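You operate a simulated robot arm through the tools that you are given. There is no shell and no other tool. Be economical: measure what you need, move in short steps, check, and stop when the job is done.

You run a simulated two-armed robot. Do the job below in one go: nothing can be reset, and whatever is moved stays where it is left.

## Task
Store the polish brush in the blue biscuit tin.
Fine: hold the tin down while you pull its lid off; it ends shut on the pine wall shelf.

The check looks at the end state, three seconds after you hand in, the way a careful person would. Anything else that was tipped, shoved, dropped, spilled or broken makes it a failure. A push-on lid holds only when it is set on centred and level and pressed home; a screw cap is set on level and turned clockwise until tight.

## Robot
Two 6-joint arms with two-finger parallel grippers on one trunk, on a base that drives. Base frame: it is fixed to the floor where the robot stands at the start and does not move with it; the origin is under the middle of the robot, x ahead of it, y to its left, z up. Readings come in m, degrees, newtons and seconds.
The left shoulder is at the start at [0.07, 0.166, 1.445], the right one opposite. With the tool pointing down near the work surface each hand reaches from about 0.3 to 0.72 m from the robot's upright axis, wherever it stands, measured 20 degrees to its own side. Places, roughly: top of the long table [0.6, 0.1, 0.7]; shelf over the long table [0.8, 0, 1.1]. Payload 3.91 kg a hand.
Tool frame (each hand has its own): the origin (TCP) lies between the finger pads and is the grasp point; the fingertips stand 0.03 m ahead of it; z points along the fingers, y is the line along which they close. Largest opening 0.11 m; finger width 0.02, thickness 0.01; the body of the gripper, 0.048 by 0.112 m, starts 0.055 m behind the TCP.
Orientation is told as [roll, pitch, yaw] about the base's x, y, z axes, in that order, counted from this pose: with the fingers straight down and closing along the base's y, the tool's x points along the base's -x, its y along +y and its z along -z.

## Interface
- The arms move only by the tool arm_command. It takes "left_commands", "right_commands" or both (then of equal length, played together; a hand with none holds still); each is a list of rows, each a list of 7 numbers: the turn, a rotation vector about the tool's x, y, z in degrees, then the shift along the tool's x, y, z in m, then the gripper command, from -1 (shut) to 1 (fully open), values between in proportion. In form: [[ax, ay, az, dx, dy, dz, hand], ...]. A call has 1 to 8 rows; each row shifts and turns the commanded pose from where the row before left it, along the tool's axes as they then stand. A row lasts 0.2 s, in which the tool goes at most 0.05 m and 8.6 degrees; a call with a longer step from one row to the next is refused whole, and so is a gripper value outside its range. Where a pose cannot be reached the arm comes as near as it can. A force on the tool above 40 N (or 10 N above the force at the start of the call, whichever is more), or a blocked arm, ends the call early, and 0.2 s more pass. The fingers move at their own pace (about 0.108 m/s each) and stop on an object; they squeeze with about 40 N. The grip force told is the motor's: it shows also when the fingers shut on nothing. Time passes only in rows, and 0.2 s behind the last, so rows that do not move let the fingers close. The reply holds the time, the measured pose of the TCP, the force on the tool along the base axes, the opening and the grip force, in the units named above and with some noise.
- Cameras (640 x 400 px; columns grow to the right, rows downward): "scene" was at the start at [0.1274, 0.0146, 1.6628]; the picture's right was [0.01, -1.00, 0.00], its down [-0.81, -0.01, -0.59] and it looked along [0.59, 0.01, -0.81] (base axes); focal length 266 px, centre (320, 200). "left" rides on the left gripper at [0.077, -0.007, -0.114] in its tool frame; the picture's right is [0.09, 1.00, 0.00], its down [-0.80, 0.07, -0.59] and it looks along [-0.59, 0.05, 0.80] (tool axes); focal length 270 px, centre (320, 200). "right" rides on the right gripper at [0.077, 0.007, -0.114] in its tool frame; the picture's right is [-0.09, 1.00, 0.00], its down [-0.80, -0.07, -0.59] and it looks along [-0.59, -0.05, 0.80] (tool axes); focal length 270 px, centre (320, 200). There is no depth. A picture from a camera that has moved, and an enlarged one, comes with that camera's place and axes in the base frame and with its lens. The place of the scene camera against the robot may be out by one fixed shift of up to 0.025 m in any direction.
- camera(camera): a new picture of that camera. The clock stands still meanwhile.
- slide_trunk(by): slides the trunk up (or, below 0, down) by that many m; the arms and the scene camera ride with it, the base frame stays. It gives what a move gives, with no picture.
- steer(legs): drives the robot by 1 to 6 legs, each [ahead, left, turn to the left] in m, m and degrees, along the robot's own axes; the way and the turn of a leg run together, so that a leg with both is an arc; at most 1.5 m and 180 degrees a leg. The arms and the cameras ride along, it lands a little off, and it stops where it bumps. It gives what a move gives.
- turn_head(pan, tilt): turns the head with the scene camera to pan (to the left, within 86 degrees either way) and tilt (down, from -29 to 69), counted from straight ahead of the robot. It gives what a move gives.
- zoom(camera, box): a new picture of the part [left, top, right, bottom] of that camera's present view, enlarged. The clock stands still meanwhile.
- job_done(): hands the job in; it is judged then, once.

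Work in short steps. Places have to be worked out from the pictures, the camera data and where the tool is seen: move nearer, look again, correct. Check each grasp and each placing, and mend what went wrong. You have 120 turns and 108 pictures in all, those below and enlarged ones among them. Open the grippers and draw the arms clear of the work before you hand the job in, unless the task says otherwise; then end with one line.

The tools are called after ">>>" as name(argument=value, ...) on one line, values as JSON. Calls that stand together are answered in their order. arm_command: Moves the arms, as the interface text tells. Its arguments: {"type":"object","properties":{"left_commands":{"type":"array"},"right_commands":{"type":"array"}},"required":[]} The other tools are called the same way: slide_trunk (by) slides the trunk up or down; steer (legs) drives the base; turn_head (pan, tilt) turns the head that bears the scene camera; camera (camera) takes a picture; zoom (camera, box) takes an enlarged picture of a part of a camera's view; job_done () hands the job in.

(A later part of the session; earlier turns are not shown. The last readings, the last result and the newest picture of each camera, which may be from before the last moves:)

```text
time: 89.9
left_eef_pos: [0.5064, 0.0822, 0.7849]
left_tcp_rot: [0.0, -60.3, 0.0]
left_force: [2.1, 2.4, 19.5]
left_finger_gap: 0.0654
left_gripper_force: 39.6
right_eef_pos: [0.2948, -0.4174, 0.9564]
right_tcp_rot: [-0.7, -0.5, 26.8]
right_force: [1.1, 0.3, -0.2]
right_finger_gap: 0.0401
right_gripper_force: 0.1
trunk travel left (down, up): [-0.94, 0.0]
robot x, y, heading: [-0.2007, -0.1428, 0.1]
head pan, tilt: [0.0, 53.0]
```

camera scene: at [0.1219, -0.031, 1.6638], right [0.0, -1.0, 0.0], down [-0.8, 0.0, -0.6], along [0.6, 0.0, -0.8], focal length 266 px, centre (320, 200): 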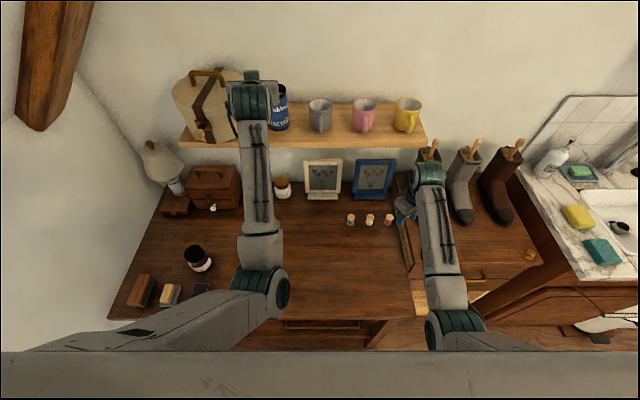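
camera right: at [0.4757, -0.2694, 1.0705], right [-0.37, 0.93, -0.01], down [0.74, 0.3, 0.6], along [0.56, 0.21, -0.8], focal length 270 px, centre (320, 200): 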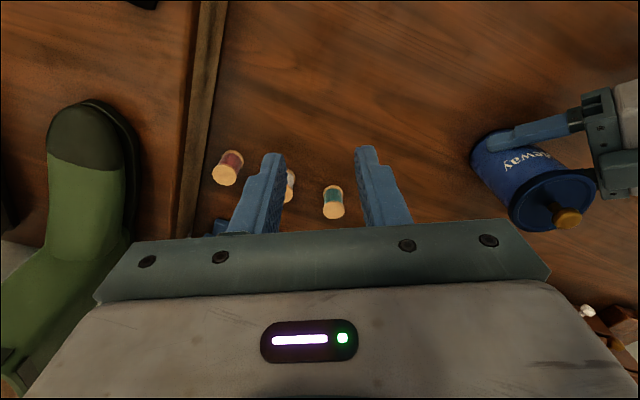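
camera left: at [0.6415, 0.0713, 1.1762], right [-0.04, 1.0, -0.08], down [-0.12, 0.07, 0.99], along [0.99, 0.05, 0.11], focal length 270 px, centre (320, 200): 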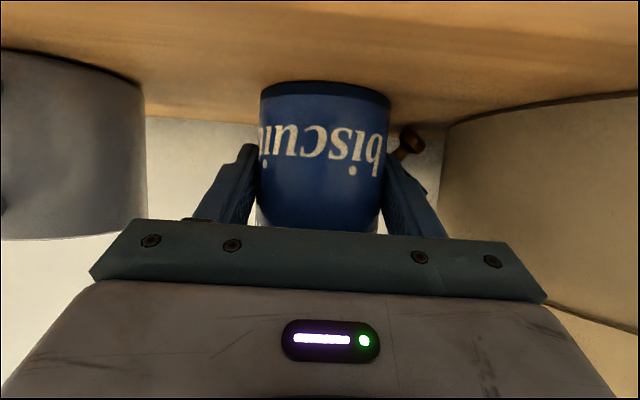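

The tin is down on the table at about (0.513, 0.082). I ease off, open, and back the base away 0.12 so the hand withdraws dead straight.

>>> arm_command(left_commands=[[0, 0, 0, -0.0009, 0, -0.0005, -1], [0, 0, 0, 0, 0, 0, 0.3], [0, 0, 0, 0, 0, 0, 0.5], [0, 0, 0, 0, 0, 0, 0.5]])

>>> steer(legs=[[-0.12, 0, 0]])

>>> camera(camera="scene")

```text
time: 90.9
left_eef_pos: [0.507, 0.0803, 0.782]
left_tcp_rot: [0.0, -59.8, 0.0]
left_force: [-0.4, 0.4, 0.1]
left_finger_gap: 0.0827
left_gripper_force: 0.2
right_eef_pos: [0.2959, -0.4156, 0.9549]
right_tcp_rot: [-0.6, -0.4, 26.8]
right_force: [-0.2, 0.1, -0.5]
right_finger_gap: 0.0401
right_gripper_force: 0.1
trunk travel left (down, up): [-0.94, 0.0]
robot x, y, heading: [-0.2033, -0.1432, 0.2]
head pan, tilt: [0.0, 53.0]
```

```text
time: 92.2
left_eef_pos: [0.3894, 0.0815, 0.7816]
left_tcp_rot: [0.0, -59.8, 0.0]
left_force: [0.5, 0.5, 0.1]
left_finger_gap: 0.0824
left_gripper_force: 0.0
right_eef_pos: [0.1764, -0.4167, 0.9529]
right_tcp_rot: [-0.6, -0.2, 26.9]
right_force: [-0.9, 0.2, 0.3]
right_finger_gap: 0.0403
right_gripper_force: 0.1
trunk travel left (down, up): [-0.94, 0.0]
robot x, y, heading: [-0.326, -0.143, -0.3]
head pan, tilt: [0.0, 53.0]
```

```text
12 pictures are left
camera scene: at [-0.1912, -0.1303, 1.6635], right [0.0, -1.0, 0.0], down [-0.8, 0.0, -0.6], along [0.6, 0.0, -0.8], focal length 266 px, centre (320, 200)
```

scene: 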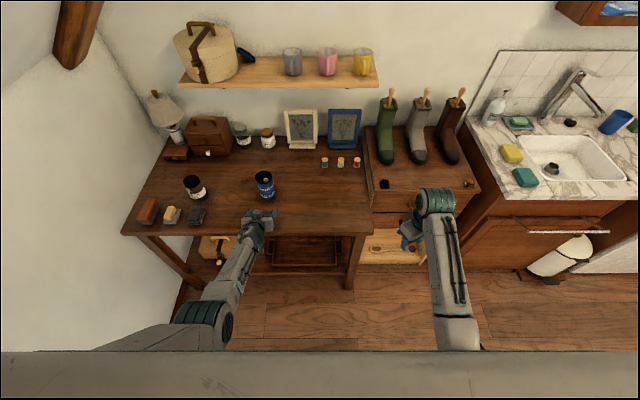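

The tin stands safely on the table. I raise the left hand to shelf height.

>>> arm_command(left_commands=[[0, 0, 0, -0.044, 0.004, -0.0195, 0.5], [0, 0, 0, -0.044, 0.004, -0.0195, 0.5], [0, 0, 0, -0.044, 0.004, -0.0195, 0.5], [0, 0, 0, -0.044, 0.004, -0.0195, 0.5], [0, 0, 0, -0.044, 0.004, -0.0195, 0.5], [0, 0, 0, -0.044, 0.004, -0.0195, 0.5], [0, 0, 0, -0.044, 0.004, -0.0195, 0.5], [0, 0, 0, -0.044, 0.004, -0.0195, 0.5]])

>>> arm_command(left_commands=[[0, 0, -8.2, 0, 0, 0, -0.45], [0, 0, -8.2, 0, 0, 0, -0.45], [0, 0, -8.2, 0, 0, 0, -0.45], [0, 0, -8.2, 0, 0, 0, -0.45], [0, 0, -8.2, 0, 0, 0, -0.45], [0, 0, -8.2, 0, 0, 0, -0.45], [0, 0, -8.2, 0, 0, 0, -0.45], [0, 0, -8.2, 0, 0, 0, -0.45]])

```text
time: 94.0
left_eef_pos: [0.429, 0.1146, 1.1658]
left_tcp_rot: [0.0, -59.8, 0.0]
left_force: [0.1, 0.4, 0.6]
left_finger_gap: 0.0826
left_gripper_force: 0.0
right_eef_pos: [0.1759, -0.4158, 0.9541]
right_tcp_rot: [-0.6, -0.2, 26.9]
right_force: [0.1, 0.2, 0.6]
right_finger_gap: 0.04
right_gripper_force: 0.2
trunk travel left (down, up): [-0.94, 0.0]
robot x, y, heading: [-0.319, -0.1441, 0.1]
head pan, tilt: [0.0, 53.0]
```

```text
time: 95.8
left_eef_pos: [0.4274, 0.1136, 1.166]
left_tcp_rot: [-57.7, -20.9, 77.4]
left_force: [0.0, 0.6, -0.3]
left_finger_gap: 0.03
left_gripper_force: 0.1
right_eef_pos: [0.1762, -0.4154, 0.9542]
right_tcp_rot: [-0.6, -0.4, 26.9]
right_force: [0.4, 0.4, 0.8]
right_finger_gap: 0.0402
right_gripper_force: 0.0
trunk travel left (down, up): [-0.94, 0.0]
robot x, y, heading: [-0.3224, -0.1415, 0.1]
head pan, tilt: [0.0, 53.0]
```

The rotation works and the finger line now nearly matches the lid's tilt. I drive forward 0.24 to look at the lid up close.

>>> steer(legs=[[0.24, 0, 0]])

>>> camera(camera="left")

```text
time: 97.5
left_eef_pos: [0.6666, 0.112, 1.167]
left_tcp_rot: [-57.7, -21.0, 77.4]
left_force: [-0.1, 0.3, -0.7]
left_finger_gap: 0.0304
left_gripper_force: 0.1
right_eef_pos: [0.4157, -0.4167, 0.9563]
right_tcp_rot: [-0.7, -0.3, 26.9]
right_force: [0.7, 0.1, 0.0]
right_finger_gap: 0.0402
right_gripper_force: 0.1
trunk travel left (down, up): [-0.94, 0.0]
robot x, y, heading: [-0.0823, -0.1425, -0.3]
head pan, tilt: [0.0, 53.0]
```

```text
11 pictures are left
camera left: at [0.5538, 0.0404, 1.2019], right [-0.47, 0.33, -0.82], down [-0.38, 0.76, 0.53], along [0.79, 0.56, -0.23], focal length 270 px, centre (320, 200)
```

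left: 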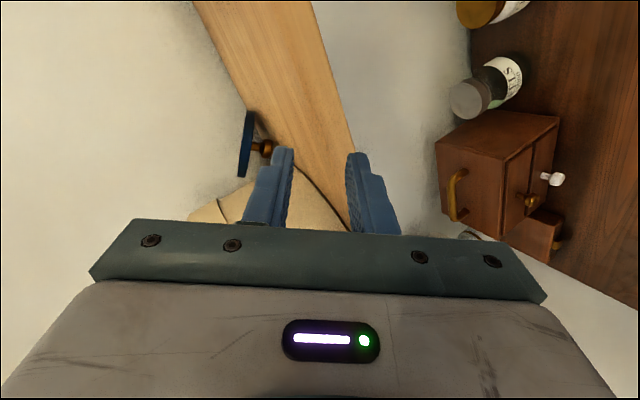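

The lid edge-on is parallel to my fingers: disc centre about (0.859, 0.136, 1.166), front edge at x of about 0.82. Target TCP is (0.807, 0.134, 1.185). I correct y and z, then drive 0.075 and re-check.

>>> arm_command(left_commands=[[0, 0, 0, -0.0265, -0.0051, -0.009, -0.45], [0, 0, 0, 0, 0, 0, -0.45]])

>>> steer(legs=[[0.075, 0, 0]])

>>> camera(camera="left")

```text
time: 98.2
left_eef_pos: [0.6672, 0.135, 1.1842]
left_tcp_rot: [-57.7, -21.0, 77.3]
left_force: [0.1, -0.6, -0.3]
left_finger_gap: 0.0305
left_gripper_force: 0.0
right_eef_pos: [0.4155, -0.4173, 0.9554]
right_tcp_rot: [-0.7, -0.4, 26.9]
right_force: [0.1, -0.4, -0.9]
right_finger_gap: 0.0402
right_gripper_force: 0.0
trunk travel left (down, up): [-0.94, 0.0]
robot x, y, heading: [-0.0842, -0.1478, -0.2]
head pan, tilt: [0.0, 53.0]
```

```text
time: 99.2
left_eef_pos: [0.7387, 0.1352, 1.1867]
left_tcp_rot: [-57.9, -21.1, 77.3]
left_force: [-0.5, -0.6, 0.9]
left_finger_gap: 0.0302
left_gripper_force: 0.1
right_eef_pos: [0.4871, -0.4166, 0.9564]
right_tcp_rot: [-0.8, -0.5, 26.8]
right_force: [-0.6, 0.0, 0.0]
right_finger_gap: 0.0402
right_gripper_force: 0.0
trunk travel left (down, up): [-0.94, 0.0]
robot x, y, heading: [-0.0091, -0.1426, -0.1]
head pan, tilt: [0.0, 53.0]
```

```text
10 pictures are left
camera left: at [0.6265, 0.0623, 1.2206], right [-0.47, 0.33, -0.82], down [-0.38, 0.76, 0.53], along [0.8, 0.56, -0.23], focal length 270 px, centre (320, 200)
```

left: 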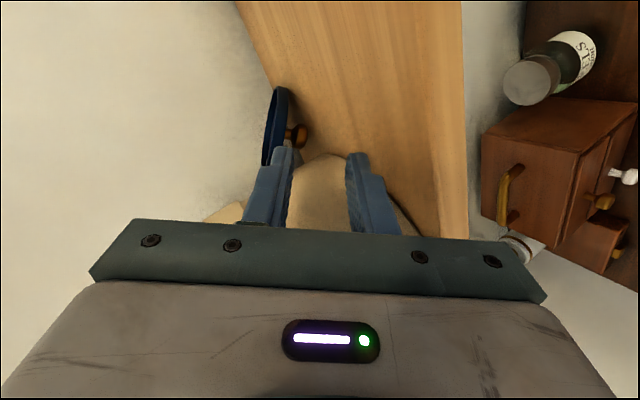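

Triangulation puts the disc centre at about (0.85, 0.13, 1.166), between the finger planes. I extend the arm 30 mm forward.

>>> arm_command(left_commands=[[0, 0, 0, -0.0031, -0.0069, 0.013, -0.45], [0, 0, 0, -0.0031, -0.0069, 0.013, -0.45], [0, 0, 0, 0, 0, 0, -0.45]])

>>> camera(camera="left")

```text
time: 100.0
left_eef_pos: [0.7759, 0.1356, 1.1816]
left_tcp_rot: [-57.5, -21.0, 77.1]
left_force: [0.8, 0.6, -0.1]
left_finger_gap: 0.0301
left_gripper_force: 0.0
right_eef_pos: [0.4922, -0.4156, 0.9537]
right_tcp_rot: [-0.6, -0.2, 26.9]
right_force: [0.0, -0.3, 0.6]
right_finger_gap: 0.0402
right_gripper_force: 0.0
trunk travel left (down, up): [-0.94, 0.0]
robot x, y, heading: [-0.0046, -0.1445, 0.0]
head pan, tilt: [0.0, 53.0]
```

```text
9 pictures are left
camera left: at [0.6629, 0.0624, 1.2172], right [-0.47, 0.33, -0.82], down [-0.38, 0.76, 0.53], along [0.79, 0.56, -0.23], focal length 270 px, centre (320, 200)
```

left: 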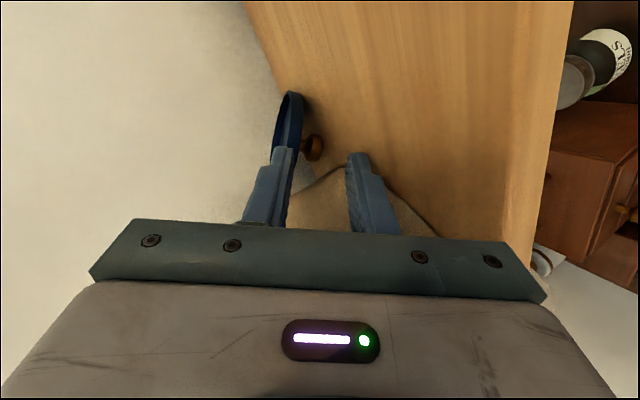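

The disc sits toward the upper finger, so I shift 9 mm toward it (up), then go forward another 31 mm, and close slowly on the rim.

>>> arm_command(left_commands=[[0, 0, 0, 0, -0.009, 0, -0.45], [0, 0, 0, -0.0032, -0.007, 0.0134, -0.45], [0, 0, 0, -0.0032, -0.007, 0.0134, -0.45], [0, 0, 0, 0, 0, 0, -0.45]])

>>> camera(camera="left")

```text
time: 101.0
left_eef_pos: [0.8088, 0.1305, 1.1911]
left_tcp_rot: [-57.6, -20.9, 77.1]
left_force: [-0.3, -1.3, 0.2]
left_finger_gap: 0.0305
left_gripper_force: 0.1
right_eef_pos: [0.4912, -0.4165, 0.9551]
right_tcp_rot: [-0.6, -0.3, 26.8]
right_force: [-0.2, 0.3, -0.1]
right_finger_gap: 0.0401
right_gripper_force: 0.1
trunk travel left (down, up): [-0.94, 0.0]
robot x, y, heading: [-0.0085, -0.1415, -0.0]
head pan, tilt: [0.0, 53.0]
```

```text
8 pictures are left
camera left: at [0.6957, 0.0579, 1.2255], right [-0.47, 0.33, -0.82], down [-0.38, 0.76, 0.53], along [0.79, 0.56, -0.23], focal length 270 px, centre (320, 200)
```

left: 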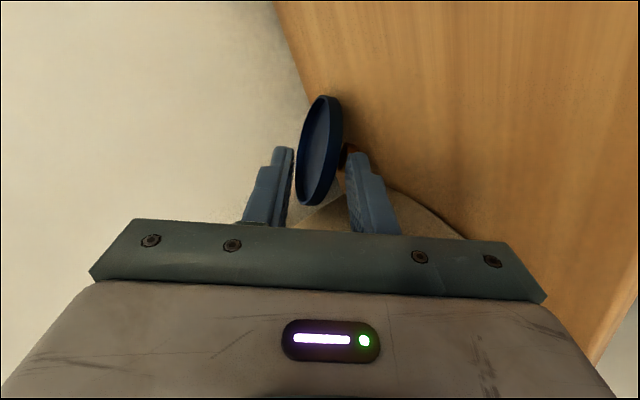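

The disc is now right between the fingers, overlapping about 20 mm. I close.

>>> arm_command(left_commands=[[0, 0, 0, 0, 0, 0, -0.7], [0, 0, 0, 0, 0, 0, -1], [0, 0, 0, 0, 0, 0, -1], [0, 0, 0, 0, 0, 0, -1]])

```text
time: 102.0
left_eef_pos: [0.8097, 0.132, 1.1918]
left_tcp_rot: [-57.6, -21.1, 77.3]
left_force: [0.1, 0.4, 1.6]
left_finger_gap: 0.0082
left_gripper_force: 40.1
right_eef_pos: [0.4912, -0.4171, 0.9553]
right_tcp_rot: [-0.6, -0.2, 26.8]
right_force: [-0.3, 0.2, -1.2]
right_finger_gap: 0.0402
right_gripper_force: 0.0
trunk travel left (down, up): [-0.94, 0.0]
robot x, y, heading: [-0.0032, -0.1467, 0.0]
head pan, tilt: [0.0, 53.0]
```

The gap of 8.2 mm means the lid rim is held. I lift 40 mm and drive back 0.2.

>>> arm_command(left_commands=[[0, 0, 0, -0.0036, -0.0079, -0.005, -1], [0, 0, 0, -0.0054, -0.0118, -0.0075, -1], [0, 0, 0, -0.0054, -0.0118, -0.0075, -1], [0, 0, 0, 0, 0, 0, -1]])

>>> steer(legs=[[-0.25, 0, 0]])

>>> camera(camera="left")

```text
time: 103.0
left_eef_pos: [0.8087, 0.1319, 1.2301]
left_tcp_rot: [-57.5, -21.1, 77.2]
left_force: [-0.3, 0.3, -1.1]
left_finger_gap: 0.0087
left_gripper_force: 39.9
right_eef_pos: [0.4912, -0.4158, 0.9545]
right_tcp_rot: [-0.5, -0.2, 26.8]
right_force: [0.0, -0.1, -0.4]
right_finger_gap: 0.0403
right_gripper_force: 0.0
trunk travel left (down, up): [-0.94, 0.0]
robot x, y, heading: [-0.0043, -0.1448, -0.3]
head pan, tilt: [0.0, 53.0]
```

```text
time: 104.8
left_eef_pos: [0.5598, 0.1319, 1.2277]
left_tcp_rot: [-57.4, -21.0, 77.2]
left_force: [0.1, -0.5, -1.1]
left_finger_gap: 0.0084
left_gripper_force: 40.2
right_eef_pos: [0.2403, -0.417, 0.9539]
right_tcp_rot: [-0.6, -0.2, 26.9]
right_force: [0.1, 0.2, -1.1]
right_finger_gap: 0.0403
right_gripper_force: 0.0
trunk travel left (down, up): [-0.94, 0.0]
robot x, y, heading: [-0.2603, -0.1438, -0.4]
head pan, tilt: [0.0, 53.0]
```

```text
7 pictures are left
camera left: at [0.4466, 0.0587, 1.2635], right [-0.47, 0.33, -0.82], down [-0.38, 0.76, 0.53], along [0.79, 0.56, -0.23], focal length 270 px, centre (320, 200)
```

left: 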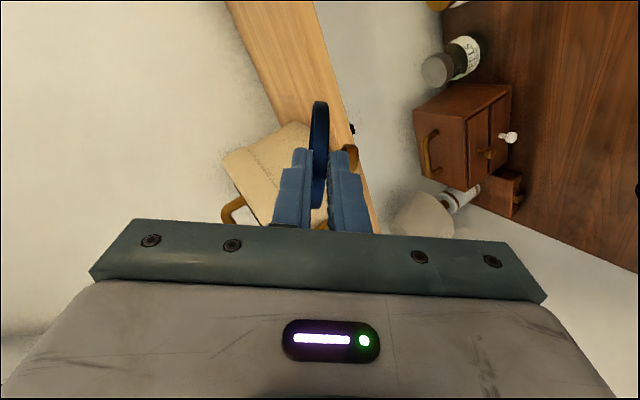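

The lid is firmly held, knob on the +ty side. I rotate about the tool axis by +155 degrees so the knob points up.

>>> arm_command(left_commands=[[0, 0, 8.2, 0, 0, 0, -1], [0, 0, 8.2, 0, 0, 0, -1], [0, 0, 8.2, 0, 0, 0, -1], [0, 0, 8.2, 0, 0, 0, -1], [0, 0, 8.2, 0, 0, 0, -1], [0, 0, 8.2, 0, 0, 0, -1], [0, 0, 8.2, 0, 0, 0, -1], [0, 0, 8.2, 0, 0, 0, -1]])

>>> arm_command(left_commands=[[0, 0, 8.2, 0, 0, 0, -1], [0, 0, 8.2, 0, 0, 0, -1], [0, 0, 8.2, 0, 0, 0, -1], [0, 0, 8.2, 0, 0, 0, -1], [0, 0, 8.2, 0, 0, 0, -1], [0, 0, 8.2, 0, 0, 0, -1], [0, 0, 8.2, 0, 0, 0, -1], [0, 0, 8.2, 0, 0, 0, -1]])

```text
time: 106.6
left_eef_pos: [0.5577, 0.1321, 1.2297]
left_tcp_rot: [0.3, -59.9, -0.3]
left_force: [-0.5, 0.2, -0.6]
left_finger_gap: 0.0083
left_gripper_force: 39.9
right_eef_pos: [0.2389, -0.4156, 0.9541]
right_tcp_rot: [-0.6, -0.4, 26.9]
right_force: [-0.1, -0.1, 0.4]
right_finger_gap: 0.0402
right_gripper_force: 0.1
trunk travel left (down, up): [-0.94, 0.0]
robot x, y, heading: [-0.2589, -0.1414, 0.1]
head pan, tilt: [0.0, 53.0]
```

```text
time: 108.4
left_eef_pos: [0.5573, 0.1311, 1.2293]
left_tcp_rot: [57.6, -20.8, -77.2]
left_force: [-0.2, -0.3, -0.3]
left_finger_gap: 0.0081
left_gripper_force: 40.3
right_eef_pos: [0.2382, -0.4163, 0.955]
right_tcp_rot: [-0.7, -0.3, 26.9]
right_force: [-0.2, 0.1, 0.4]
right_finger_gap: 0.0404
right_gripper_force: 0.1
trunk travel left (down, up): [-0.94, 0.0]
robot x, y, heading: [-0.2589, -0.1432, -0.2]
head pan, tilt: [0.0, 53.0]
```

The rotation goes well. I do the last 24 degrees, then strafe the base right 0.107 to set the lid down right of the tin.

>>> arm_command(left_commands=[[0, 0, 8.1, 0, 0, 0, -1], [0, 0, 8.1, 0, 0, 0, -1], [0, 0, 8.2, 0, 0, 0, -1], [0, 0, 0, 0, 0, 0, -1]])

>>> steer(legs=[[0, -0.107, 0]])

>>> arm_command(left_commands=[[0, 0, 0, -0.0267, -0.03, 0.008, -1], [0, 0, 0, -0.0267, -0.03, 0.008, -1], [0, 0, 0, -0.0267, -0.03, 0.008, -1], [0, 0, 0, 0, -0.0436, 0.0105, -1], [0, 0, 0, 0, -0.0436, 0.0105, -1], [0, 0, 0, 0, -0.0436, 0.0105, -1], [0, 0, 0, 0, -0.0436, 0.0105, -1]])

>>> zoom(camera="scene", box=[160, 80, 400, 230])

```text
time: 109.4
left_eef_pos: [0.5567, 0.1312, 1.2292]
left_tcp_rot: [59.8, 0.1, -90.0]
left_force: [0.0, 1.2, -1.2]
left_finger_gap: 0.0082
left_gripper_force: 40.4
right_eef_pos: [0.2394, -0.4154, 0.9542]
right_tcp_rot: [-0.6, -0.3, 26.9]
right_force: [-0.2, -0.7, 0.7]
right_finger_gap: 0.0402
right_gripper_force: 0.1
trunk travel left (down, up): [-0.94, 0.0]
robot x, y, heading: [-0.2596, -0.1473, -0.2]
head pan, tilt: [0.0, 53.0]
```

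```text
time: 110.6
left_eef_pos: [0.556, 0.0302, 1.2292]
left_tcp_rot: [59.9, -0.3, -89.8]
left_force: [-0.2, -0.6, -0.6]
left_finger_gap: 0.0083
left_gripper_force: 40.3
right_eef_pos: [0.2392, -0.5188, 0.9558]
right_tcp_rot: [-0.7, -0.3, 26.9]
right_force: [1.0, 0.3, -1.0]
right_finger_gap: 0.0402
right_gripper_force: 0.0
trunk travel left (down, up): [-0.94, 0.0]
robot x, y, heading: [-0.26, -0.2531, 0.3]
head pan, tilt: [0.0, 53.0]
```

```text
time: 112.2
left_eef_pos: [0.4809, -0.0514, 0.9673]
left_tcp_rot: [60.0, 0.0, -89.8]
left_force: [-0.1, 0.2, -1.7]
left_finger_gap: 0.0084
left_gripper_force: 40.2
right_eef_pos: [0.2391, -0.5216, 0.9553]
right_tcp_rot: [-0.6, -0.3, 26.9]
right_force: [-0.9, -0.2, 0.2]
right_finger_gap: 0.0403
right_gripper_force: 0.1
trunk travel left (down, up): [-0.94, 0.0]
robot x, y, heading: [-0.2601, -0.255, 0.2]
head pan, tilt: [0.0, 53.0]
```

```text
2.67 times, centred on (280, 155) of scene
camera zoom: at [-0.1315, -0.2354, 1.6638], right [0.0, -1.0, 0.0], down [-0.8, 0.0, -0.6], along [0.6, 0.0, -0.8], focal length 709 px, centre (427, 320)
```

zoom: 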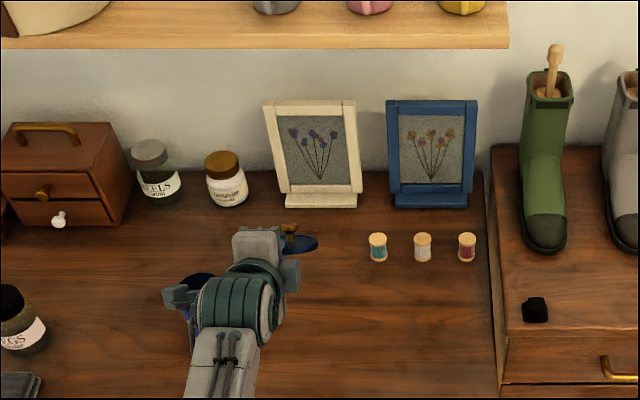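

The lid is now knob-up and the tin is undisturbed. I lower toward the table.

>>> arm_command(left_commands=[[0, 0, 0, -0.001, -0.0445, 0.0113, -1], [0, 0, 0, -0.001, -0.0445, 0.0113, -1], [0, 0, 0, -0.001, -0.0445, 0.0113, -1], [0, 0, 0, -0.001, -0.0335, 0.0083, -1], [0, 0, 0, 0, 0, 0, -1]])

>>> arm_command(left_commands=[[0, 0, 0, 0, -0.0026, 0.0015, -1], [0, 0, 0, 0, -0.0026, 0.0015, -1], [0, 0, 0, 0, -0.0026, 0.0015, -1], [0, 0, 0, 0, -0.0026, 0.0015, -1], [0, 0, 0, 0, -0.0026, 0.0015, -1], [0, 0, 0, 0, 0, 0, -1]])

```text
time: 113.4
left_eef_pos: [0.4338, -0.0572, 0.8031]
left_tcp_rot: [59.9, 0.0, -89.7]
left_force: [-0.4, 0.5, -0.5]
left_finger_gap: 0.0083
left_gripper_force: 40.2
right_eef_pos: [0.2388, -0.5211, 0.9539]
right_tcp_rot: [-0.6, -0.4, 26.9]
right_force: [-1.0, -0.5, -0.8]
right_finger_gap: 0.0402
right_gripper_force: 0.1
trunk travel left (down, up): [-0.94, 0.0]
robot x, y, heading: [-0.2589, -0.2481, 0.2]
head pan, tilt: [0.0, 53.0]
```

```text
time: 114.8
left_eef_pos: [0.4328, -0.0567, 0.7891]
left_tcp_rot: [60.1, -0.1, -89.9]
left_force: [-3.2, 0.5, 8.8]
left_finger_gap: 0.0085
left_gripper_force: 39.9
right_eef_pos: [0.2375, -0.5222, 0.9566]
right_tcp_rot: [-0.7, -0.5, 26.9]
right_force: [-0.3, 0.3, 0.2]
right_finger_gap: 0.0403
right_gripper_force: 0.1
trunk travel left (down, up): [-0.94, 0.0]
robot x, y, heading: [-0.2591, -0.2525, -0.1]
head pan, tilt: [0.0, 53.0]
```

The lid's front edge touches the table (about 9 N). I open slightly to 22 mm and back away with the base so the lid drops flat.

>>> arm_command(left_commands=[[0, 0, 0, 0, 0, 0, -0.6], [0, 0, 0, 0, 0, 0, -0.6], [0, 0, 0, 0, 0, 0, -0.6]])

>>> steer(legs=[[-0.14, 0, 0]])

>>> zoom(camera="scene", box=[160, 130, 400, 280])

```text
time: 115.6
left_eef_pos: [0.4346, -0.0561, 0.7862]
left_tcp_rot: [59.8, 0.0, -89.8]
left_force: [0.2, 0.1, -0.2]
left_finger_gap: 0.0221
left_gripper_force: 0.4
right_eef_pos: [0.2392, -0.5203, 0.9554]
right_tcp_rot: [-0.6, -0.3, 26.9]
right_force: [0.4, 0.6, 0.0]
right_finger_gap: 0.0403
right_gripper_force: 0.1
trunk travel left (down, up): [-0.94, 0.0]
robot x, y, heading: [-0.2568, -0.2494, 0.1]
head pan, tilt: [0.0, 53.0]
```

```text
time: 116.9
left_eef_pos: [0.2978, -0.0582, 0.7858]
left_tcp_rot: [59.8, 0.1, -89.9]
left_force: [-0.2, 0.6, -0.3]
left_finger_gap: 0.0219
left_gripper_force: 0.0
right_eef_pos: [0.1009, -0.5216, 0.9545]
right_tcp_rot: [-0.5, -0.2, 27.0]
right_force: [-0.1, -0.2, 0.2]
right_finger_gap: 0.04
right_gripper_force: 0.1
trunk travel left (down, up): [-0.94, 0.0]
robot x, y, heading: [-0.3982, -0.2486, -0.1]
head pan, tilt: [0.0, 53.0]
```

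```text
2.67 times, centred on (280, 205) of scene
camera zoom: at [-0.2665, -0.2361, 1.6634], right [0.0, -1.0, 0.0], down [-0.8, 0.0, -0.6], along [0.6, 0.0, -0.8], focal length 709 px, centre (427, 187)
```

zoom: 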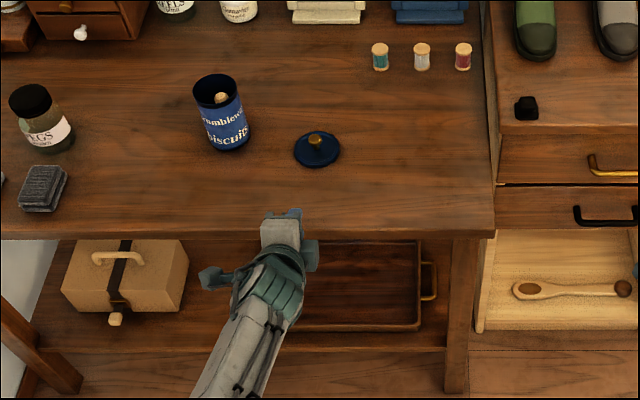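

The lid lies flat, knob up, at about (0.48, -0.067), with the tin at about (0.52, 0.083). I raise the left hand outward and rotate it back to the normal grip orientation.

>>> arm_command(left_commands=[[0, 0, 0, 0.0, 0.0433, -0.025, -0.2], [0, 0, 0, 0.02, 0.039, -0.0225, -0.2], [0, 0, 0, 0.025, 0.035, -0.02, 0], [0, 0, 0, 0.03, 0.035, -0.02, 0], [0, 0, -8.2, 0.02, 0, 0, 0.3], [0, 0, -8.2, 0, 0, 0, 0.5], [0, 0, -8.2, 0, 0, 0, 0.5], [0, 0, -8.2, 0, 0, 0, 0.5]])

>>> arm_command(left_commands=[[0, 0, -8.2, 0, 0, 0, 0.5], [0, 0, -8.2, 0, 0, 0, 0.5], [0, 0, -8.2, 0, 0, 0, 0.5], [0, 0, -8.2, 0, 0, 0, 0.5], [0, 0, -8.2, 0, 0, 0, 0.5], [0, 0, -8.2, 0, 0, 0, 0.5], [0, 0, -8, 0, 0, 0, 0.5], [0, 0, 0, 0, 0, 0, 0.5]])

```text
refused: row 4 steps farther than a row can; nothing moved
```

```text
time: 118.7
left_eef_pos: [0.2955, -0.0574, 0.7866]
left_tcp_rot: [43.1, -46.8, -52.0]
left_force: [-0.3, 0.4, -1.5]
left_finger_gap: 0.0826
left_gripper_force: 0.0
right_eef_pos: [0.1007, -0.5204, 0.9556]
right_tcp_rot: [-0.7, -0.3, 26.8]
right_force: [-0.2, -0.5, 0.3]
right_finger_gap: 0.0401
right_gripper_force: 0.0
trunk travel left (down, up): [-0.94, 0.0]
robot x, y, heading: [-0.3945, -0.2478, -0.3]
head pan, tilt: [0.0, 53.0]
```

The first batch was refused but the rotation ran harmlessly in place. I finish the rotation and then raise and move outward.

>>> arm_command(left_commands=[[0, 0, -8.2, 0, 0, 0, 0.5], [0, 0, -8.2, 0, 0, 0, 0.5], [0, 0, -8.2, 0, 0, 0, 0.5], [0, 0, -8.2, 0, 0, 0, 0.5], [0, 0, 0, -0.036, 0.025, -0.0205, 0.5], [0, 0, 0, -0.036, 0.025, -0.0205, 0.5], [0, 0, 0, -0.036, 0.025, -0.0205, 0.5], [0, 0, 0, -0.036, 0.025, -0.0205, 0.5]])

>>> steer(legs=[[0, 0.3, 0]])

```text
time: 120.5
left_eef_pos: [0.2965, 0.0434, 0.9535]
left_tcp_rot: [-0.1, -59.9, 0.1]
left_force: [-1.0, -0.2, -0.5]
left_finger_gap: 0.0826
left_gripper_force: 0.2
right_eef_pos: [0.0987, -0.5205, 0.9548]
right_tcp_rot: [-0.6, -0.3, 26.8]
right_force: [0.6, -0.5, 0.7]
right_finger_gap: 0.0401
right_gripper_force: 0.0
trunk travel left (down, up): [-0.94, 0.0]
robot x, y, heading: [-0.399, -0.2491, -0.2]
head pan, tilt: [0.0, 53.0]
```

```text
time: 122.6
left_eef_pos: [0.2804, 0.3475, 0.9539]
left_tcp_rot: [0.0, -60.0, 3.6]
left_force: [-1.0, 4.9, 2.0]
left_finger_gap: 0.0826
left_gripper_force: 0.0
right_eef_pos: [0.1192, -0.2278, 0.9544]
right_tcp_rot: [-0.7, -0.3, 30.3]
right_force: [1.5, 3.6, -1.3]
right_finger_gap: 0.04
right_gripper_force: 0.1
trunk travel left (down, up): [-0.94, 0.0]
robot x, y, heading: [-0.3972, 0.0122, 3.5]
head pan, tilt: [0.0, 53.0]
```

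The base bumped on its left, so I won't use that side. The lid and tin suit the left arm better with the robot at y of about -0.17. I straighten, strafe back right, and turn the left hand tool-down.

>>> steer(legs=[[0, -0.03, 0], [0, -0.15, -3.5]])

>>> arm_command(left_commands=[[0, 7.5, 0, 0, 0, 0, -0.2], [0, 7.5, 0, 0, 0, 0, -0.2], [0, 7.5, 0, 0, 0, 0, -0.2], [0, 7.5, 0, 0, 0, 0, -0.2], [0, 7.5, 0, 0, 0, 0, -0.2], [0, 7.5, 0, 0, 0, 0, -0.2], [0, 7.5, 0, 0, 0, 0, -0.2], [0, 7.5, 0, 0, 0, 0, -0.2]])

```text
time: 124.4
left_eef_pos: [0.3055, 0.1278, 0.9536]
left_tcp_rot: [-0.1, -60.0, 0.3]
left_force: [-0.3, -0.3, -0.3]
left_finger_gap: 0.0826
left_gripper_force: 0.1
right_eef_pos: [0.1089, -0.435, 0.955]
right_tcp_rot: [-0.7, -0.3, 26.9]
right_force: [-0.3, 0.1, -0.7]
right_finger_gap: 0.0406
right_gripper_force: 0.1
trunk travel left (down, up): [-0.94, 0.0]
robot x, y, heading: [-0.3844, -0.1675, 0.1]
head pan, tilt: [0.0, 53.0]
```

```text
time: 126.2
left_eef_pos: [0.3062, 0.1278, 0.9532]
left_tcp_rot: [0.0, 0.2, 0.2]
left_force: [0.5, 0.7, -0.8]
left_finger_gap: 0.0441
left_gripper_force: 0.0
right_eef_pos: [0.1109, -0.4375, 0.9548]
right_tcp_rot: [-0.6, -0.3, 27.0]
right_force: [-0.3, 0.7, 0.0]
right_finger_gap: 0.0402
right_gripper_force: 0.1
trunk travel left (down, up): [-0.94, 0.0]
robot x, y, heading: [-0.3859, -0.1636, 0.2]
head pan, tilt: [0.0, 53.0]
```

The tool is straight down. I drive forward 0.2, then move over the lid and take one picture showing both lid and tin.

>>> steer(legs=[[0.2, 0, 0]])

>>> arm_command(left_commands=[[0, 0, 0, 0.006, -0.038, 0, -0.2], [0, 0, 0, 0.006, -0.038, 0, -0.2], [0, 0, 0, 0.006, -0.038, 0, -0.2], [0, 0, 0, 0.006, -0.038, 0.01, -0.2], [0, 0, 0, 0.006, -0.038, 0.015, -0.2], [0, 0, 0, 0, 0, 0, -0.2]])

>>> camera(camera="left")

```text
time: 127.8
left_eef_pos: [0.5034, 0.1267, 0.9568]
left_tcp_rot: [0.0, -0.2, 0.2]
left_force: [-0.8, -1.6, -0.7]
left_finger_gap: 0.0441
left_gripper_force: 0.1
right_eef_pos: [0.3066, -0.4367, 0.9569]
right_tcp_rot: [-0.6, -0.5, 26.9]
right_force: [-0.9, -0.5, -0.5]
right_finger_gap: 0.0401
right_gripper_force: 0.0
trunk travel left (down, up): [-0.94, 0.0]
robot x, y, heading: [-0.1891, -0.1632, -0.0]
head pan, tilt: [0.0, 53.0]
```

```text
time: 129.2
left_eef_pos: [0.4765, -0.0625, 0.9286]
left_tcp_rot: [0.0, 0.0, 0.1]
left_force: [-0.1, -0.4, -0.9]
left_finger_gap: 0.044
left_gripper_force: 0.1
right_eef_pos: [0.3094, -0.4366, 0.9545]
right_tcp_rot: [-0.5, -0.3, 26.9]
right_force: [0.7, 0.9, 0.1]
right_finger_gap: 0.0402
right_gripper_force: 0.0
trunk travel left (down, up): [-0.94, 0.0]
robot x, y, heading: [-0.1905, -0.168, -0.2]
head pan, tilt: [0.0, 53.0]
```

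```text
4 pictures are left
camera left: at [0.398, -0.069, 1.0435], right [-0.09, 1.0, 0.0], down [0.8, 0.07, 0.59], along [0.59, 0.05, -0.8], focal length 270 px, centre (320, 200)
```

left: 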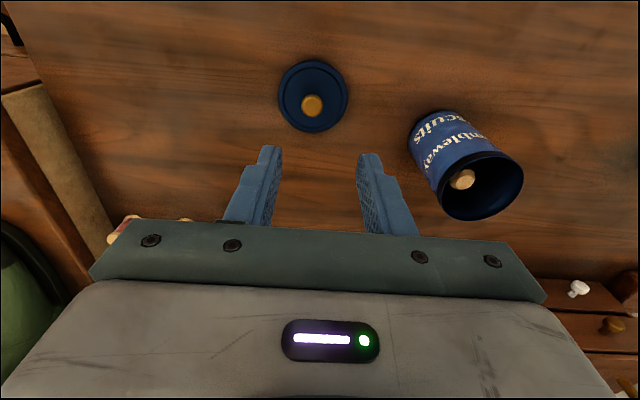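

Lid at (0.481, -0.070) and tin rim centre at (0.513, 0.080). I align over the knob, descend to TCP z of about 0.782 and grip.

>>> arm_command(left_commands=[[0, 0, 0, -0.0065, -0.0075, 0.035, -0.2], [0, 0, 0, 0, 0, 0.04, -0.2], [0, 0, 0, 0, 0, 0.04, -0.2], [0, 0, 0, 0, 0, 0.02, -0.2], [0, 0, 0, 0, 0, 0.0105, -0.2], [0, 0, 0, 0, 0, 0, -0.2]])

>>> arm_command(left_commands=[[0, 0, 0, 0, 0, 0, -1], [0, 0, 0, 0, 0, 0, -1], [0, 0, 0, 0, 0, 0, -1]])

```text
time: 130.6
left_eef_pos: [0.4749, -0.0678, 0.7894]
left_tcp_rot: [0.1, 0.0, 0.2]
left_force: [-1.0, -0.1, 0.2]
left_finger_gap: 0.0436
left_gripper_force: 0.0
left hand out of reach, approached as far as the arm can: row 5
right_eef_pos: [0.3088, -0.4362, 0.9539]
right_tcp_rot: [-0.5, -0.2, 26.8]
right_force: [-0.7, -0.4, 0.2]
right_finger_gap: 0.0403
right_gripper_force: 0.1
trunk travel left (down, up): [-0.94, 0.0]
robot x, y, heading: [-0.1868, -0.164, 0.1]
head pan, tilt: [0.0, 53.0]
```

```text
time: 131.4
left_eef_pos: [0.4769, -0.0666, 0.7891]
left_tcp_rot: [0.0, 0.0, 0.1]
left_force: [-0.6, -0.6, 0.0]
left_finger_gap: 0.0196
left_gripper_force: 40.3
right_eef_pos: [0.3104, -0.4369, 0.9547]
right_tcp_rot: [-0.5, -0.2, 26.9]
right_force: [-0.7, -0.6, 0.5]
right_finger_gap: 0.0403
right_gripper_force: 0.0
trunk travel left (down, up): [-0.94, 0.0]
robot x, y, heading: [-0.1898, -0.1685, -0.1]
head pan, tilt: [0.0, 53.0]
```

The knob is gripped but near the pad edge because of the reach limit. I reopen, rise, drive forward 0.045, and regrip better centred.

>>> arm_command(left_commands=[[0, 0, 0, 0, 0, 0, -0.2], [0, 0, 0, 0, 0, 0, -0.2], [0, 0, 0, 0, 0, -0.03, -0.2], [0, 0, 0, 0, 0, -0.03, -0.2], [0, 0, 0, 0, 0, 0, -0.2]])

>>> steer(legs=[[0.045, 0, 0]])

```text
time: 132.6
left_eef_pos: [0.4755, -0.0671, 0.8492]
left_tcp_rot: [0.1, 0.2, 0.1]
left_force: [0.3, -0.9, 1.1]
left_finger_gap: 0.0441
left_gripper_force: 0.0
right_eef_pos: [0.3101, -0.4363, 0.9536]
right_tcp_rot: [-0.5, -0.3, 27.0]
right_force: [-0.7, 0.0, -0.1]
right_finger_gap: 0.04
right_gripper_force: 0.1
trunk travel left (down, up): [-0.94, 0.0]
robot x, y, heading: [-0.1897, -0.1666, -0.0]
head pan, tilt: [0.0, 53.0]
```

```text
time: 133.5
left_eef_pos: [0.5133, -0.067, 0.8551]
left_tcp_rot: [0.0, -0.4, 0.1]
left_force: [-0.7, 0.1, 0.4]
left_finger_gap: 0.044
left_gripper_force: 0.1
right_eef_pos: [0.3456, -0.4366, 0.9582]
right_tcp_rot: [-0.8, -0.7, 26.9]
right_force: [-1.0, -0.7, -0.4]
right_finger_gap: 0.04
right_gripper_force: 0.0
trunk travel left (down, up): [-0.94, 0.0]
robot x, y, heading: [-0.1433, -0.1676, -0.1]
head pan, tilt: [0.0, 53.0]
```

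The base has shifted. I move the hand back about 36 mm and check its position before descending.

>>> arm_command(left_commands=[[0, 0, 0, 0.018, 0, 0, -0.2], [0, 0, 0, 0.018, 0, 0, -0.2], [0, 0, 0, 0, 0, 0.02, -0.2], [0, 0, 0, 0, 0, 0, -0.2]])

```text
time: 134.5
left_eef_pos: [0.483, -0.0671, 0.8287]
left_tcp_rot: [0.0, 0.1, -0.1]
left_force: [0.2, 0.5, -0.4]
left_finger_gap: 0.0442
left_gripper_force: 0.1
right_eef_pos: [0.3548, -0.4366, 0.9536]
right_tcp_rot: [-0.6, -0.2, 26.9]
right_force: [0.3, 1.0, -0.2]
right_finger_gap: 0.0402
right_gripper_force: 0.0
trunk travel left (down, up): [-0.94, 0.0]
robot x, y, heading: [-0.144, -0.1633, -0.2]
head pan, tilt: [0.0, 53.0]
```

At x=0.483 now, centred on the knob. I descend to about 0.781 and grip.

>>> arm_command(left_commands=[[0, 0, 0, 0, 0, 0.025, -0.2], [0, 0, 0, 0, 0, 0.015, -0.2], [0, 0, 0, 0, 0, 0.0075, -0.2], [0, 0, 0, 0, 0, 0, -0.2], [0, 0, 0, 0, 0, 0, -1], [0, 0, 0, 0, 0, 0, -1], [0, 0, 0, 0, 0, 0, -1]])

```text
time: 136.1
left_eef_pos: [0.4829, -0.0681, 0.7828]
left_tcp_rot: [0.1, -0.1, 0.1]
left_force: [0.7, 0.0, 1.4]
left_finger_gap: 0.02
left_gripper_force: 40.1
right_eef_pos: [0.3521, -0.4362, 0.9549]
right_tcp_rot: [-0.5, -0.3, 27.0]
right_force: [0.4, 0.0, -0.4]
right_finger_gap: 0.0403
right_gripper_force: 0.1
trunk travel left (down, up): [-0.94, 0.0]
robot x, y, heading: [-0.142, -0.1669, -0.1]
head pan, tilt: [0.0, 53.0]
```

Gripped well (20 mm). I lift and carry it over the tin using the measured lid-to-tin displacement, then check with a picture.

>>> arm_command(left_commands=[[0, 0, 0, 0, 0, -0.035, -1], [0, 0, 0, 0, 0, -0.045, -1], [0, 0, 0, 0, 0, -0.045, -1], [0, 0, 0, -0.008, 0.0375, -0.01, -1], [0, 0, 0, -0.008, 0.0375, 0, -1], [0, 0, 0, -0.008, 0.0375, 0, -1], [0, 0, 0, -0.008, 0.0375, 0, -1], [0, 0, 0, 0, 0, 0, -1]])

>>> arm_command(left_commands=[[0, 0, 0, 0, 0, 0.015, -1], [0, 0, 0, 0, 0, 0.005, -1], [0, 0, 0, 0, 0, 0, -1]])

>>> zoom(camera="left", box=[240, 50, 400, 210])

```text
time: 137.9
left_eef_pos: [0.5134, 0.0826, 0.9163]
left_tcp_rot: [0.1, 0.0, 0.0]
left_force: [-0.4, 0.2, 0.1]
left_finger_gap: 0.0199
left_gripper_force: 40.0
right_eef_pos: [0.3538, -0.4381, 0.9539]
right_tcp_rot: [-0.5, -0.3, 26.8]
right_force: [-0.7, -0.5, 0.7]
right_finger_gap: 0.0402
right_gripper_force: 0.0
trunk travel left (down, up): [-0.94, 0.0]
robot x, y, heading: [-0.146, -0.1651, -0.0]
head pan, tilt: [0.0, 53.0]
```

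```text
time: 138.7
left_eef_pos: [0.5129, 0.0819, 0.8967]
left_tcp_rot: [0.0, 0.0, 0.2]
left_force: [-0.3, 0.3, -0.3]
left_finger_gap: 0.0201
left_gripper_force: 40.2
right_eef_pos: [0.3528, -0.4379, 0.9546]
right_tcp_rot: [-0.4, -0.2, 27.0]
right_force: [0.2, -0.6, -0.4]
right_finger_gap: 0.0401
right_gripper_force: 0.1
trunk travel left (down, up): [-0.94, 0.0]
robot x, y, heading: [-0.1429, -0.1666, -0.2]
head pan, tilt: [0.0, 53.0]
```

```text
2.50 times, centred on (320, 130) of left
camera zoom: at [0.4355, 0.0749, 1.0118], right [-0.09, 1.0, 0.0], down [0.8, 0.07, 0.59], along [0.59, 0.05, -0.8], focal length 676 px, centre (320, 375)
```

zoom: 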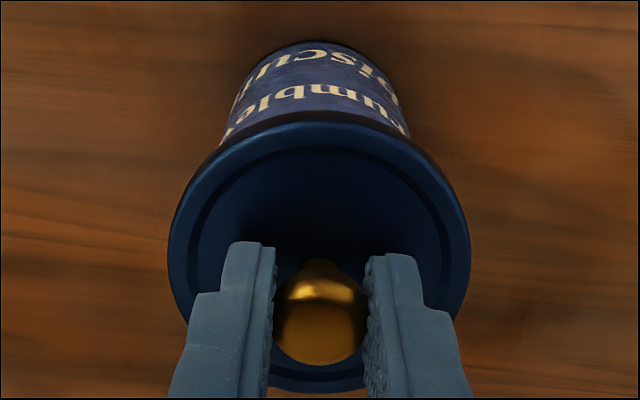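

The lid is level and laterally within 1.5 mm; the tin is slightly forward. I shift +2 mm x, -1 mm y, and lower in 2 mm steps to press.

>>> arm_command(left_commands=[[0, 0, 0, -0.002, -0.0012, 0, -1], [0, 0, 0, 0, 0, 0.002, -1], [0, 0, 0, 0, 0, 0.002, -1], [0, 0, 0, 0, 0, 0.002, -1], [0, 0, 0, 0, 0, 0.002, -1], [0, 0, 0, 0, 0, 0.002, -1], [0, 0, 0, 0, 0, 0.002, -1], [0, 0, 0, 0, 0, 0.002, -1]])

```text
time: 140.5
left_eef_pos: [0.5161, 0.0812, 0.8879]
left_tcp_rot: [0.1, -0.5, 0.1]
left_force: [0.5, 1.4, 30.5]
left_finger_gap: 0.0202
left_gripper_force: 39.7
right_eef_pos: [0.3498, -0.4395, 0.9561]
right_tcp_rot: [-0.6, -0.5, 26.9]
right_force: [-0.4, 1.0, 0.4]
right_finger_gap: 0.0402
right_gripper_force: 0.0
trunk travel left (down, up): [-0.94, 0.0]
robot x, y, heading: [-0.1431, -0.1641, 0.2]
head pan, tilt: [0.0, 53.0]
```

Force is 30 N at z=0.888, at or below the expected seat. I press further to the limit.

>>> arm_command(left_commands=[[0, 0, 0, 0, 0, 0.003, -1], [0, 0, 0, 0, 0, 0.003, -1], [0, 0, 0, 0, 0, 0.003, -1], [0, 0, 0, 0, 0, 0.003, -1]])

```text
time: 140.9
left_eef_pos: [0.5173, 0.0805, 0.8866]
left_tcp_rot: [0.1, -0.8, 0.1]
left_force: [-3.5, 0.4, 22.8]
left_finger_gap: 0.0203
left_gripper_force: 39.7
right_eef_pos: [0.3507, -0.437, 0.9555]
right_tcp_rot: [-0.6, -0.5, 26.9]
right_force: [-0.8, 0.9, -0.2]
right_finger_gap: 0.0402
right_gripper_force: 0.1
trunk travel left (down, up): [-0.94, 0.0]
robot x, y, heading: [-0.1431, -0.1661, 0.0]
head pan, tilt: [0.0, 53.0]
stopped in row 2 (left hand): the force on the tool passed its limit (the readings are from after the stop); the commanded pose is now the measured one
```

Pressed past 40 N. I open the fingers astride the knob and press the lid top directly as a height check (home was 0.886).

>>> arm_command(left_commands=[[0, 0, 0, 0, 0, -0.002, -1], [0, 0, 0, 0, 0, 0, -0.2], [0, 0, 0, 0, 0, 0, -0.2], [0, 0, 0, 0, 0, 0.002, -0.2], [0, 0, 0, 0, 0, 0.002, -0.2], [0, 0, 0, 0, 0, 0.002, -0.2], [0, 0, 0, 0, 0, 0.002, -0.2], [0, 0, 0, 0, 0, 0.002, -0.2]])

>>> arm_command(left_commands=[[0, 0, 0, 0, 0, -0.03, -0.2], [0, 0, 0, 0, 0, -0.04, -0.2], [0, 0, 0, 0.04, 0, -0.02, -0.2], [0, 0, 0, 0.04, 0, 0, -0.2], [0, 0, 0, 0.03, 0, 0, -0.2], [0, 0, 0, 0, 0, 0, -0.2]])

>>> zoom(camera="scene", box=[190, 140, 310, 240])

```text
time: 142.5
left_eef_pos: [0.5217, 0.0824, 0.8868]
left_tcp_rot: [0.3, -1.1, 0.2]
left_force: [-9.2, -0.6, 26.4]
left_finger_gap: 0.0416
left_gripper_force: 0.1
right_eef_pos: [0.3506, -0.4383, 0.955]
right_tcp_rot: [-0.6, -0.5, 27.0]
right_force: [-1.6, -0.8, 0.2]
right_finger_gap: 0.0402
right_gripper_force: 0.0
trunk travel left (down, up): [-0.94, 0.0]
robot x, y, heading: [-0.1451, -0.1665, 0.1]
head pan, tilt: [0.0, 53.0]
stopped in row 7 (left hand): the force on the tool passed its limit (the readings are from after the stop); the commanded pose is now the measured one
```

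```text
time: 143.9
left_eef_pos: [0.4105, 0.0812, 0.9687]
left_tcp_rot: [0.2, -0.8, 0.1]
left_force: [0.1, 0.7, -0.1]
left_finger_gap: 0.0441
left_gripper_force: 0.0
right_eef_pos: [0.3525, -0.4359, 0.9545]
right_tcp_rot: [-0.5, -0.3, 26.9]
right_force: [0.1, -0.4, 0.3]
right_finger_gap: 0.04
right_gripper_force: 0.0
trunk travel left (down, up): [-0.94, 0.0]
robot x, y, heading: [-0.1462, -0.1652, -0.1]
head pan, tilt: [0.0, 53.0]
```

```text
4.00 times, centred on (250, 190) of scene
camera zoom: at [-0.0164, -0.152, 1.6637], right [0.0, -1.0, 0.0], down [-0.8, 0.0, -0.6], along [0.6, 0.0, -0.8], focal length 1064 px, centre (600, 240)
```

zoom: 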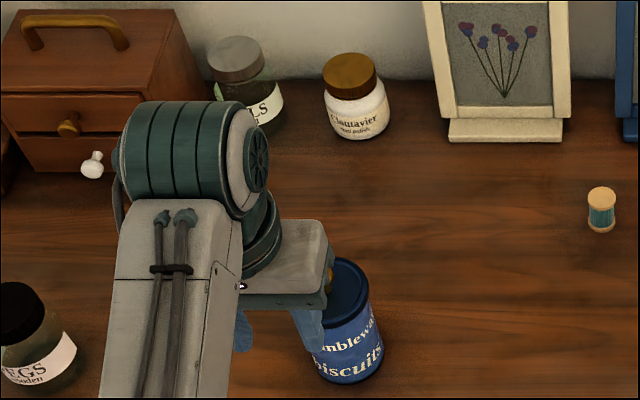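

The lid is home (0.8868). Now I pitch the left hand to the side-grip orientation for the tin.

>>> arm_command(left_commands=[[0, -7.5, 0, 0, 0, 0, 0.5], [0, -7.5, 0, 0, 0, 0, 0.5], [0, -7.5, 0, 0, 0, 0, 0.5], [0, -7.5, 0, 0, 0, 0, 0.5], [0, -7.5, 0, 0, 0, 0, 0.5], [0, -7.5, 0, 0, 0, 0, 0.5], [0, -7.5, 0, 0, 0, 0, 0.5], [0, -6.7, 0, 0, 0, 0, 0.5]])

>>> arm_command(left_commands=[[0, 0, 0, 0.0421, 0, 0.0186, 0.5], [0, 0, 0, 0.0421, 0, 0.0186, 0.5], [0, 0, 0, 0.0421, 0, 0.0186, 0.5], [0, 0, 0, 0.0421, 0, 0.0186, 0.5], [0, 0, 0, 0, 0, 0, 0.5]])

```text
time: 145.7
left_eef_pos: [0.4106, 0.082, 0.9701]
left_tcp_rot: [0.3, -60.2, -0.1]
left_force: [0.3, 0.2, 0.3]
left_finger_gap: 0.0824
left_gripper_force: 0.1
right_eef_pos: [0.3528, -0.4359, 0.9555]
right_tcp_rot: [-0.6, -0.3, 26.9]
right_force: [0.5, 0.3, 0.6]
right_finger_gap: 0.0402
right_gripper_force: 0.0
trunk travel left (down, up): [-0.94, 0.0]
robot x, y, heading: [-0.1463, -0.168, 0.1]
head pan, tilt: [0.0, 53.0]
```

```text
time: 146.9
left_eef_pos: [0.3909, 0.0829, 0.785]
left_tcp_rot: [0.4, -60.0, -0.1]
left_force: [-0.1, 0.1, 0.7]
left_finger_gap: 0.0826
left_gripper_force: 0.0
right_eef_pos: [0.3532, -0.4377, 0.9548]
right_tcp_rot: [-0.6, -0.2, 26.9]
right_force: [-0.6, 0.8, 0.1]
right_finger_gap: 0.0402
right_gripper_force: 0.0
trunk travel left (down, up): [-0.94, 0.0]
robot x, y, heading: [-0.1455, -0.166, 0.2]
head pan, tilt: [0.0, 53.0]
```

I advance 0.12 m along the table with the fingers a bit wider, then close on the tin.

>>> arm_command(left_commands=[[0, 0, 0, -0.015, 0, 0.026, 0.73], [0, 0, 0, -0.015, 0, 0.026, 0.73], [0, 0, 0, -0.015, 0, 0.026, 0.73], [0, 0, 0, -0.015, 0, 0.026, 0.73], [0, 0, 0, 0, 0, 0, 0.73], [0, 0, 0, 0, 0, 0, -1], [0, 0, 0, 0, 0, 0, -1], [0, 0, 0, 0, 0, 0, -1]])

```text
time: 148.7
left_eef_pos: [0.5121, 0.0837, 0.7866]
left_tcp_rot: [0.3, -59.9, -0.1]
left_force: [0.1, 0.6, 0.8]
left_finger_gap: 0.0652
left_gripper_force: 40.3
right_eef_pos: [0.3544, -0.4363, 0.9543]
right_tcp_rot: [-0.5, -0.4, 27.0]
right_force: [0.2, -0.6, 0.5]
right_finger_gap: 0.0403
right_gripper_force: 0.1
trunk travel left (down, up): [-0.94, 0.0]
robot x, y, heading: [-0.1421, -0.1635, 0.1]
head pan, tilt: [0.0, 53.0]
```

The tin is gripped. I lift it to shelf height, moving slightly forward.

>>> arm_command(left_commands=[[0, 0, 0, -0.0173, 0, -0.01, -1], [0, 0, 0, -0.0433, 0, -0.0125, -1], [0, 0, 0, -0.0433, 0, -0.0125, -1], [0, 0, 0, -0.0433, 0, -0.0125, -1], [0, 0, 0, -0.0433, 0, -0.0125, -1], [0, 0, 0, -0.0433, 0, -0.0125, -1], [0, 0, 0, -0.0433, 0, -0.0125, -1], [0, 0, 0, -0.0433, 0, -0.0125, -1]])

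>>> arm_command(left_commands=[[0, 0, 0, -0.0433, 0, -0.0115, -1], [0, 0, 0, -0.0433, 0, -0.0115, -1], [0, 0, 0, -0.03, -0.012, -0.008, -1], [0, 0, 0, 0, -0.01, 0, -1], [0, 0, 0, 0, 0, 0, -1]])

```text
time: 150.5
left_eef_pos: [0.5858, 0.0818, 1.1121]
left_tcp_rot: [0.3, -59.8, -0.1]
left_force: [0.3, -0.1, -2.9]
left_finger_gap: 0.065
left_gripper_force: 40.7
right_eef_pos: [0.3541, -0.4373, 0.9537]
right_tcp_rot: [-0.6, -0.3, 27.0]
right_force: [0.9, 0.5, -0.4]
right_finger_gap: 0.0405
right_gripper_force: 0.0
trunk travel left (down, up): [-0.94, 0.0]
robot x, y, heading: [-0.1447, -0.1663, 0.1]
head pan, tilt: [0.0, 53.0]
```

```text
time: 151.7
left_eef_pos: [0.6198, 0.06, 1.2275]
left_tcp_rot: [0.1, -60.0, 0.0]
left_force: [-0.2, -0.1, -3.1]
left_finger_gap: 0.0655
left_gripper_force: 40.0
right_eef_pos: [0.353, -0.4352, 0.9525]
right_tcp_rot: [-0.6, -0.4, 26.9]
right_force: [0.2, 0.6, 0.3]
right_finger_gap: 0.0399
right_gripper_force: 0.1
trunk travel left (down, up): [-0.94, 0.0]
robot x, y, heading: [-0.1458, -0.1667, 0.1]
head pan, tilt: [0.0, 53.0]
```

Level at (0.62, 0.06, 1.2275), with the tin bottom about 38 mm above the shelf. I drive forward 0.145 and check with a picture.

>>> steer(legs=[[0.145, 0, 0]])

>>> camera(camera="left")

```text
time: 153.1
left_eef_pos: [0.7632, 0.0602, 1.231]
left_tcp_rot: [0.2, -60.1, 0.0]
left_force: [-0.4, -0.3, -2.3]
left_finger_gap: 0.0651
left_gripper_force: 40.2
right_eef_pos: [0.4964, -0.4361, 0.955]
right_tcp_rot: [-0.6, -0.4, 26.9]
right_force: [-0.5, -0.6, 0.8]
right_finger_gap: 0.0406
right_gripper_force: 0.1
trunk travel left (down, up): [-0.94, 0.0]
robot x, y, heading: [0.0013, -0.1641, -0.1]
head pan, tilt: [0.0, 53.0]
```

```text
1 pictures are left
camera left: at [0.6234, 0.0533, 1.2209], right [-0.05, 1.0, -0.07], down [-0.12, 0.07, 0.99], along [0.99, 0.06, 0.11], focal length 270 px, centre (320, 200)
```

left: 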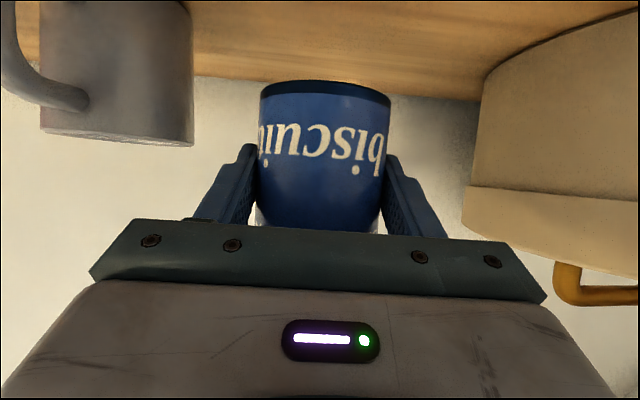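

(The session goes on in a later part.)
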